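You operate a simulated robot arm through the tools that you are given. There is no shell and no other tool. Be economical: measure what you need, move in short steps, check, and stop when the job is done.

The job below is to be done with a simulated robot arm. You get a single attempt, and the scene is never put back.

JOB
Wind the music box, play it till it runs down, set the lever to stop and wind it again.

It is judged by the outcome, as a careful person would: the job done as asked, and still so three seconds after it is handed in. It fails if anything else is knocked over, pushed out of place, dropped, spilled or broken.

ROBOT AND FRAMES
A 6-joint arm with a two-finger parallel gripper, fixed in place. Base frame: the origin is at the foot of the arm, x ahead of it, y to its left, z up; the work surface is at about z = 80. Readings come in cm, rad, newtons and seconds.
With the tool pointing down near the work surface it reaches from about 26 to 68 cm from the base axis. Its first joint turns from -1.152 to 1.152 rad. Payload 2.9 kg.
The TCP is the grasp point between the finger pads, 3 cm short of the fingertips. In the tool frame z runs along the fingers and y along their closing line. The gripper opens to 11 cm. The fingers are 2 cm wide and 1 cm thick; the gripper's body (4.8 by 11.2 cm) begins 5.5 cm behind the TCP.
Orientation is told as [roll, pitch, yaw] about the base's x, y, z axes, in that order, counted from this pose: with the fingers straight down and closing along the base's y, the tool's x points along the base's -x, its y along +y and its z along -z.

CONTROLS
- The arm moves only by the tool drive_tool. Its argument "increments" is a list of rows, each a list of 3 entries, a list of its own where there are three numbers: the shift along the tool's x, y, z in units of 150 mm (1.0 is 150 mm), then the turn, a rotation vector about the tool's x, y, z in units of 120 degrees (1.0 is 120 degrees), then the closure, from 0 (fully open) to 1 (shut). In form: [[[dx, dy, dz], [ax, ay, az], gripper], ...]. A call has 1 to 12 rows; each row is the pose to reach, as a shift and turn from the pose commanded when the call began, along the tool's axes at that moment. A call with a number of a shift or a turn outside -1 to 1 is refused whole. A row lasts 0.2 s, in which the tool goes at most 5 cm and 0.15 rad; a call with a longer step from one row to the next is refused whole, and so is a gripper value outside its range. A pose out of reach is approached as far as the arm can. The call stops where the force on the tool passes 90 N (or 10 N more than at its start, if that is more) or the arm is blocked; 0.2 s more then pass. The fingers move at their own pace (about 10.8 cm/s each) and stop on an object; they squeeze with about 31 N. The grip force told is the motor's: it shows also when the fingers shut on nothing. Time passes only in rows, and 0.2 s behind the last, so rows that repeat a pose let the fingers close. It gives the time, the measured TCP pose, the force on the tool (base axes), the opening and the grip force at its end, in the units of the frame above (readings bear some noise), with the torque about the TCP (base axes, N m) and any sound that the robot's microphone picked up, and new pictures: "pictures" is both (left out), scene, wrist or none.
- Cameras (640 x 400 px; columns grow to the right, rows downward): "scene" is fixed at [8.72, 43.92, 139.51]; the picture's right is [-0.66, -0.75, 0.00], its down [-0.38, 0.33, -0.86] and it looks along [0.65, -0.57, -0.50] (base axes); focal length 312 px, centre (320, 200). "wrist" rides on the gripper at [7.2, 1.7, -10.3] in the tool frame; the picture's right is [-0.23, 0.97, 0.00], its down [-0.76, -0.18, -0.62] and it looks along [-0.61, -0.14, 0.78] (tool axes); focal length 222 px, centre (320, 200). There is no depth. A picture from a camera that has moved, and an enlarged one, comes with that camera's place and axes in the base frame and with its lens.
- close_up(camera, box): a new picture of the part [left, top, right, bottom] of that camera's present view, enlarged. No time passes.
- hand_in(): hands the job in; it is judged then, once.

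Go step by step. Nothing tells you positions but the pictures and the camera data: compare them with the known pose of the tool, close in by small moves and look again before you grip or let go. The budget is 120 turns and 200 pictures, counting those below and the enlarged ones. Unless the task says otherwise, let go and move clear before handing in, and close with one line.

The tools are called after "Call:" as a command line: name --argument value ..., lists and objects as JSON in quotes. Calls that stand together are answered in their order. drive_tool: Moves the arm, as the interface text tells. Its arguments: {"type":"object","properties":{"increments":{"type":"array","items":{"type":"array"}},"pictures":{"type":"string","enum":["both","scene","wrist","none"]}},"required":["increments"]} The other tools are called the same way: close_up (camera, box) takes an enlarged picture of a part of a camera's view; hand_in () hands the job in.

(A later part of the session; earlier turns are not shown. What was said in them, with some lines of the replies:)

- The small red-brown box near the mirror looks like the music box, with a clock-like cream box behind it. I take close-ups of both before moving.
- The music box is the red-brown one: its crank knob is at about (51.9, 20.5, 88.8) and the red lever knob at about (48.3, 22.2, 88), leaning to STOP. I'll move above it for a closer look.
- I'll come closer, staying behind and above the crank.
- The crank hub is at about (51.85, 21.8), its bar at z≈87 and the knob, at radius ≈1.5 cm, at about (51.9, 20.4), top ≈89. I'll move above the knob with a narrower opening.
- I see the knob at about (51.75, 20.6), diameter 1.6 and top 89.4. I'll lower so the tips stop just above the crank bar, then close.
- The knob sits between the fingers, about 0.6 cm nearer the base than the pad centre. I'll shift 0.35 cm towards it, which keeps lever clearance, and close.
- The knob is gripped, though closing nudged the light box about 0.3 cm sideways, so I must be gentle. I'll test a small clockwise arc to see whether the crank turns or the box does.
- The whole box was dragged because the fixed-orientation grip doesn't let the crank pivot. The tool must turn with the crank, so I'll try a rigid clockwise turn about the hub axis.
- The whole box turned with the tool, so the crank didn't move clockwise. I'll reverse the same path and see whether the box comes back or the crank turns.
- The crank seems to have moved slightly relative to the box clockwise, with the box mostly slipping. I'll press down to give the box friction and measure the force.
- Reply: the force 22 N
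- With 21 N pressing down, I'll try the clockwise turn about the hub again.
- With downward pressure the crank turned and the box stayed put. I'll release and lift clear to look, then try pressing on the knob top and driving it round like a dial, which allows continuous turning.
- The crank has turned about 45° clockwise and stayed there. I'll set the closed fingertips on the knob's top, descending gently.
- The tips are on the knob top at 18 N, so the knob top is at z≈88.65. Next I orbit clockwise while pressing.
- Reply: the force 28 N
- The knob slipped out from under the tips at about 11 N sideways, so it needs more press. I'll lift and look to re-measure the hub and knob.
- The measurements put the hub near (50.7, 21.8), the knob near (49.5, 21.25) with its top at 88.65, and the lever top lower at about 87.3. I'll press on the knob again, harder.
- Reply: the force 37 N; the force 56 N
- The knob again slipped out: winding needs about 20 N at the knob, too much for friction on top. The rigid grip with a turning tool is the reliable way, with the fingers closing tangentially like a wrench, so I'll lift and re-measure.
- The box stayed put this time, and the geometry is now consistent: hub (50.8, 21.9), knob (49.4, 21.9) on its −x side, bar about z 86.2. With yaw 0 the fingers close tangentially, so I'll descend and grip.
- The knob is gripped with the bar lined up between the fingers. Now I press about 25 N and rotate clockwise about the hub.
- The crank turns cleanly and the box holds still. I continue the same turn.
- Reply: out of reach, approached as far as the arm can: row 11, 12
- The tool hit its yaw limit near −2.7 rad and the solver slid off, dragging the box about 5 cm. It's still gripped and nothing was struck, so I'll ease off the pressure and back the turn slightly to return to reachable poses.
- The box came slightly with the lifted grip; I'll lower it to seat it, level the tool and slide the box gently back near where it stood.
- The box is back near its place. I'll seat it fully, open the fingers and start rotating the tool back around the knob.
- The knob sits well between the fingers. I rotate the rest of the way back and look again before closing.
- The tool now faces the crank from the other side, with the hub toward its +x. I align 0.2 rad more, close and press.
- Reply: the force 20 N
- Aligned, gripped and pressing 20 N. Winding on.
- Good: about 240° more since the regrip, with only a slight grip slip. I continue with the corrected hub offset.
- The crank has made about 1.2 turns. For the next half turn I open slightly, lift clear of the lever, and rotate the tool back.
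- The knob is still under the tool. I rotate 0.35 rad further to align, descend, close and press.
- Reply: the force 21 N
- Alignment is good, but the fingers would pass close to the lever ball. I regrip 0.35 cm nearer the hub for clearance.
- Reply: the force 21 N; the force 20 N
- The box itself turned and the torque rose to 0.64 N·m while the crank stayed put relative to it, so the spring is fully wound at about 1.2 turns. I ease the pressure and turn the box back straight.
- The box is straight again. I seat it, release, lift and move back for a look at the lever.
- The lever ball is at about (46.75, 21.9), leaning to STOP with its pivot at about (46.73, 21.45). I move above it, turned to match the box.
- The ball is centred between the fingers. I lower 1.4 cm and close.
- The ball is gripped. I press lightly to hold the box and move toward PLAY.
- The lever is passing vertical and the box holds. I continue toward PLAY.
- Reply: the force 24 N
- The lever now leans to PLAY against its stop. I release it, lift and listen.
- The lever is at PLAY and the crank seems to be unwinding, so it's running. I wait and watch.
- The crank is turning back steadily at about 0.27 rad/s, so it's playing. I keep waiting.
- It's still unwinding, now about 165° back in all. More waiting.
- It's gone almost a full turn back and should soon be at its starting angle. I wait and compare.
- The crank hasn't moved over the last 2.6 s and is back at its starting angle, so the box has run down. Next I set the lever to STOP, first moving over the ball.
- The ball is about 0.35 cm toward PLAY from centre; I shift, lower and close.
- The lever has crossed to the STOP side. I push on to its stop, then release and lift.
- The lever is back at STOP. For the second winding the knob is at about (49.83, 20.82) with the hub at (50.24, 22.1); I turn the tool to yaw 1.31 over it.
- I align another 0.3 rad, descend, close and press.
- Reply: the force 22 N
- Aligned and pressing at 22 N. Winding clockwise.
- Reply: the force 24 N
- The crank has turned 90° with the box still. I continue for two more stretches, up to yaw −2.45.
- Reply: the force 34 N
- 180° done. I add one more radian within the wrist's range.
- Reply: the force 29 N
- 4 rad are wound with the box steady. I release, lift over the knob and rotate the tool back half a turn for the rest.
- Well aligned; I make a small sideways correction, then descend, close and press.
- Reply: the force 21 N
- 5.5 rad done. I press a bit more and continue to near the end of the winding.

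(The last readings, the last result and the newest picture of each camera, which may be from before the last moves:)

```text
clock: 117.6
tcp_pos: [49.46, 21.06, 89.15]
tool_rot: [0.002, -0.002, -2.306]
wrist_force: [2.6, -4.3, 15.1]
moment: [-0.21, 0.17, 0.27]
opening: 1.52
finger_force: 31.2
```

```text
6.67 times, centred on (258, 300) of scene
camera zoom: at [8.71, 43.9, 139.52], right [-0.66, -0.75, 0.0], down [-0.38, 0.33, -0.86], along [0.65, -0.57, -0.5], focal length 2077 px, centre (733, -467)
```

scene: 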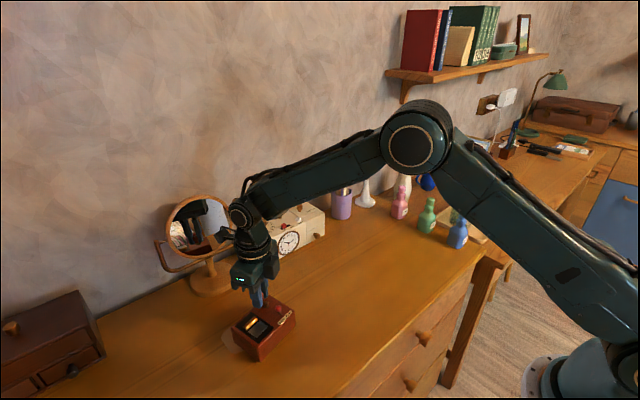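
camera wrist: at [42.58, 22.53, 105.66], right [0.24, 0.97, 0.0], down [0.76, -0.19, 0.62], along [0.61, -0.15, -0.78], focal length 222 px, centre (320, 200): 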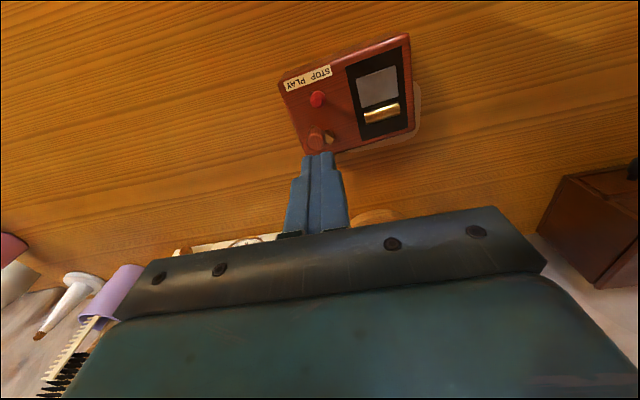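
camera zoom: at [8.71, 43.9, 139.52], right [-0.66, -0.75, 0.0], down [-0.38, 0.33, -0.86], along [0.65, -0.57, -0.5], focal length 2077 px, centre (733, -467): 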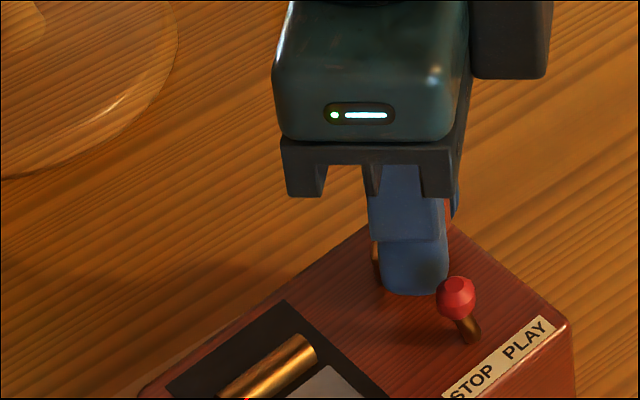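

The torque is rising and the crank is at the same angle to the box as at the first full wind, so it's fully wound. I ease off, open slightly, lift clear and check.

Call:
drive_tool --increments '[[[0, 0, -0.018], [0, 0, 0], 0.92], [[0, 0, -0.02], [0, 0, 0], 0.8], [[0, 0, -0.03], [0, 0, 0], 0.8], [[0, 0, -0.15], [0, 0, 0], 0.8], [[0, 0, -0.45], [0, 0, 0], 0.72], [[0, 0, -0.7], [0, 0, -0.07], 0.72], [[0.1, 0, -0.9], [0, 0, -0.14], 0.72], [[0.1, 0, -0.9], [0, 0, -0.21], 0.72]]' --pictures "scene"

Call:
close_up --camera "scene" --box '[210, 270, 306, 330]'

Call:
drive_tool --increments '[[[0, 0, 0], [0, 0, -0.0715], 0.72], [[0, 0, 0], [0, 0, -0.143], 0.72], [[0, 0, 0], [0, 0, -0.2145], 0.72], [[0, 0, 0], [0, 0, -0.286], 0.72], [[0, 0, 0], [0, 0, -0.3575], 0.72], [[0, 0, 0], [0, 0, -0.429], 0.72], [[0, 0, 0], [0, 0, -0.5005], 0.72], [[0, 0, 0], [0, 0, -0.572], 0.72], [[0, 0, 0], [0, 0, -0.6435], 0.72], [[0, 0, 0], [0, 0, -0.715], 0.72], [[0, 0, 0], [0, 0, -0.7865], 0.72], [[0, 0, 0], [0, 0, -0.858], 0.72]]' --pictures "both"

Call:
close_up --camera "scene" --box '[210, 270, 306, 330]'

```text
clock: 119.4
tcp_pos: [50.45, 22.45, 102.72]
tool_rot: [0.001, -0.002, -1.856]
wrist_force: [0.0, 0.7, 0.6]
moment: [-0.01, 0.02, -0.05]
opening: 3.1
finger_force: 0.0
```

scene: 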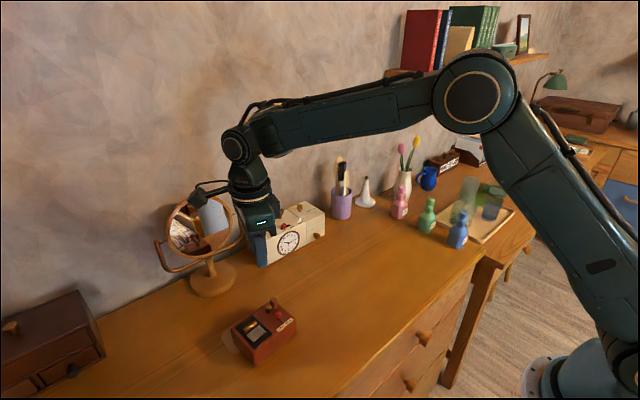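

```text
6.67 times, centred on (258, 300) of scene
camera zoom: at [8.72, 43.92, 139.51], right [-0.66, -0.75, 0.0], down [-0.38, 0.33, -0.86], along [0.65, -0.57, -0.5], focal length 2077 px, centre (733, -467)
```

zoom: 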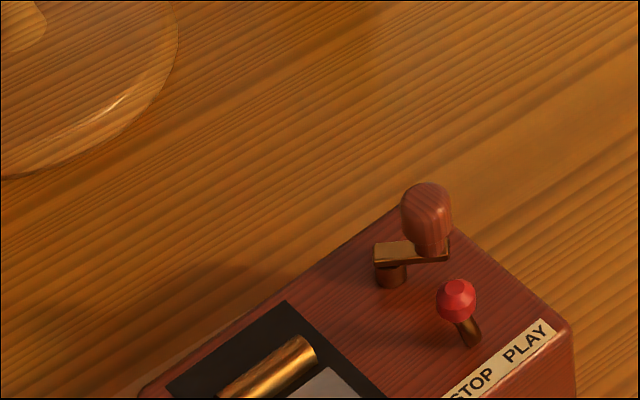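

```text
clock: 122.0
tcp_pos: [50.31, 22.41, 102.57]
tool_rot: [-0.003, -0.001, -0.059]
wrist_force: [-0.5, 0.1, -0.2]
moment: [-0.01, -0.04, 0.0]
opening: 3.07
finger_force: 0.1
camera wrist: at [43.26, 24.61, 112.91], right [0.29, 0.96, 0.0], down [0.75, -0.22, 0.62], along [0.6, -0.18, -0.78], focal length 222 px, centre (320, 200)
```

scene: 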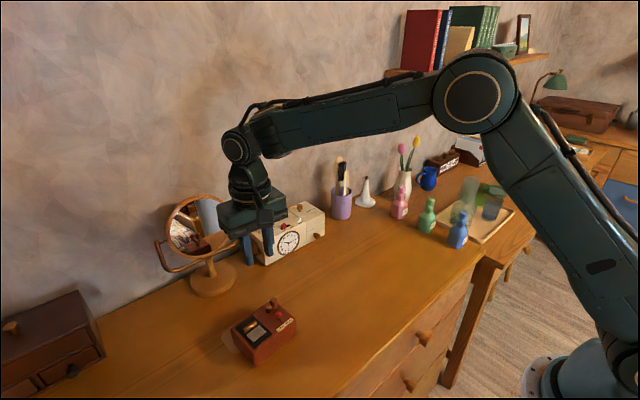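
wrist: 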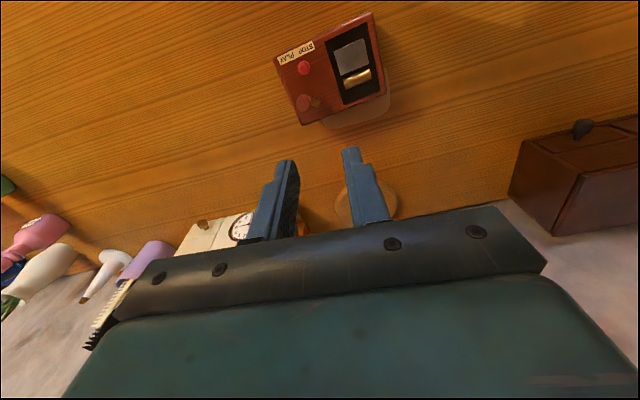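

```text
6.67 times, centred on (258, 300) of scene
camera zoom: at [8.72, 43.92, 139.51], right [-0.66, -0.75, 0.0], down [-0.38, 0.33, -0.86], along [0.65, -0.57, -0.5], focal length 2077 px, centre (733, -467)
```

zoom: 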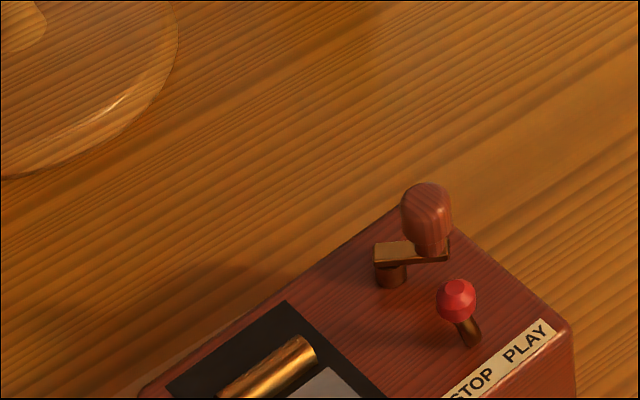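

The crank holds at its fully wound angle, the lever leans to STOP, nothing moved over the last 2.6 s, and the other objects stand where they were. I hand in.

Call:
hand_in

```text
The job is handed in.
```

The music box was wound, played until it ran down, set to STOP and wound fully again; along the way it slid about 1.5 cm and turned slightly from where it first stood, and I saw no other object disturbed.
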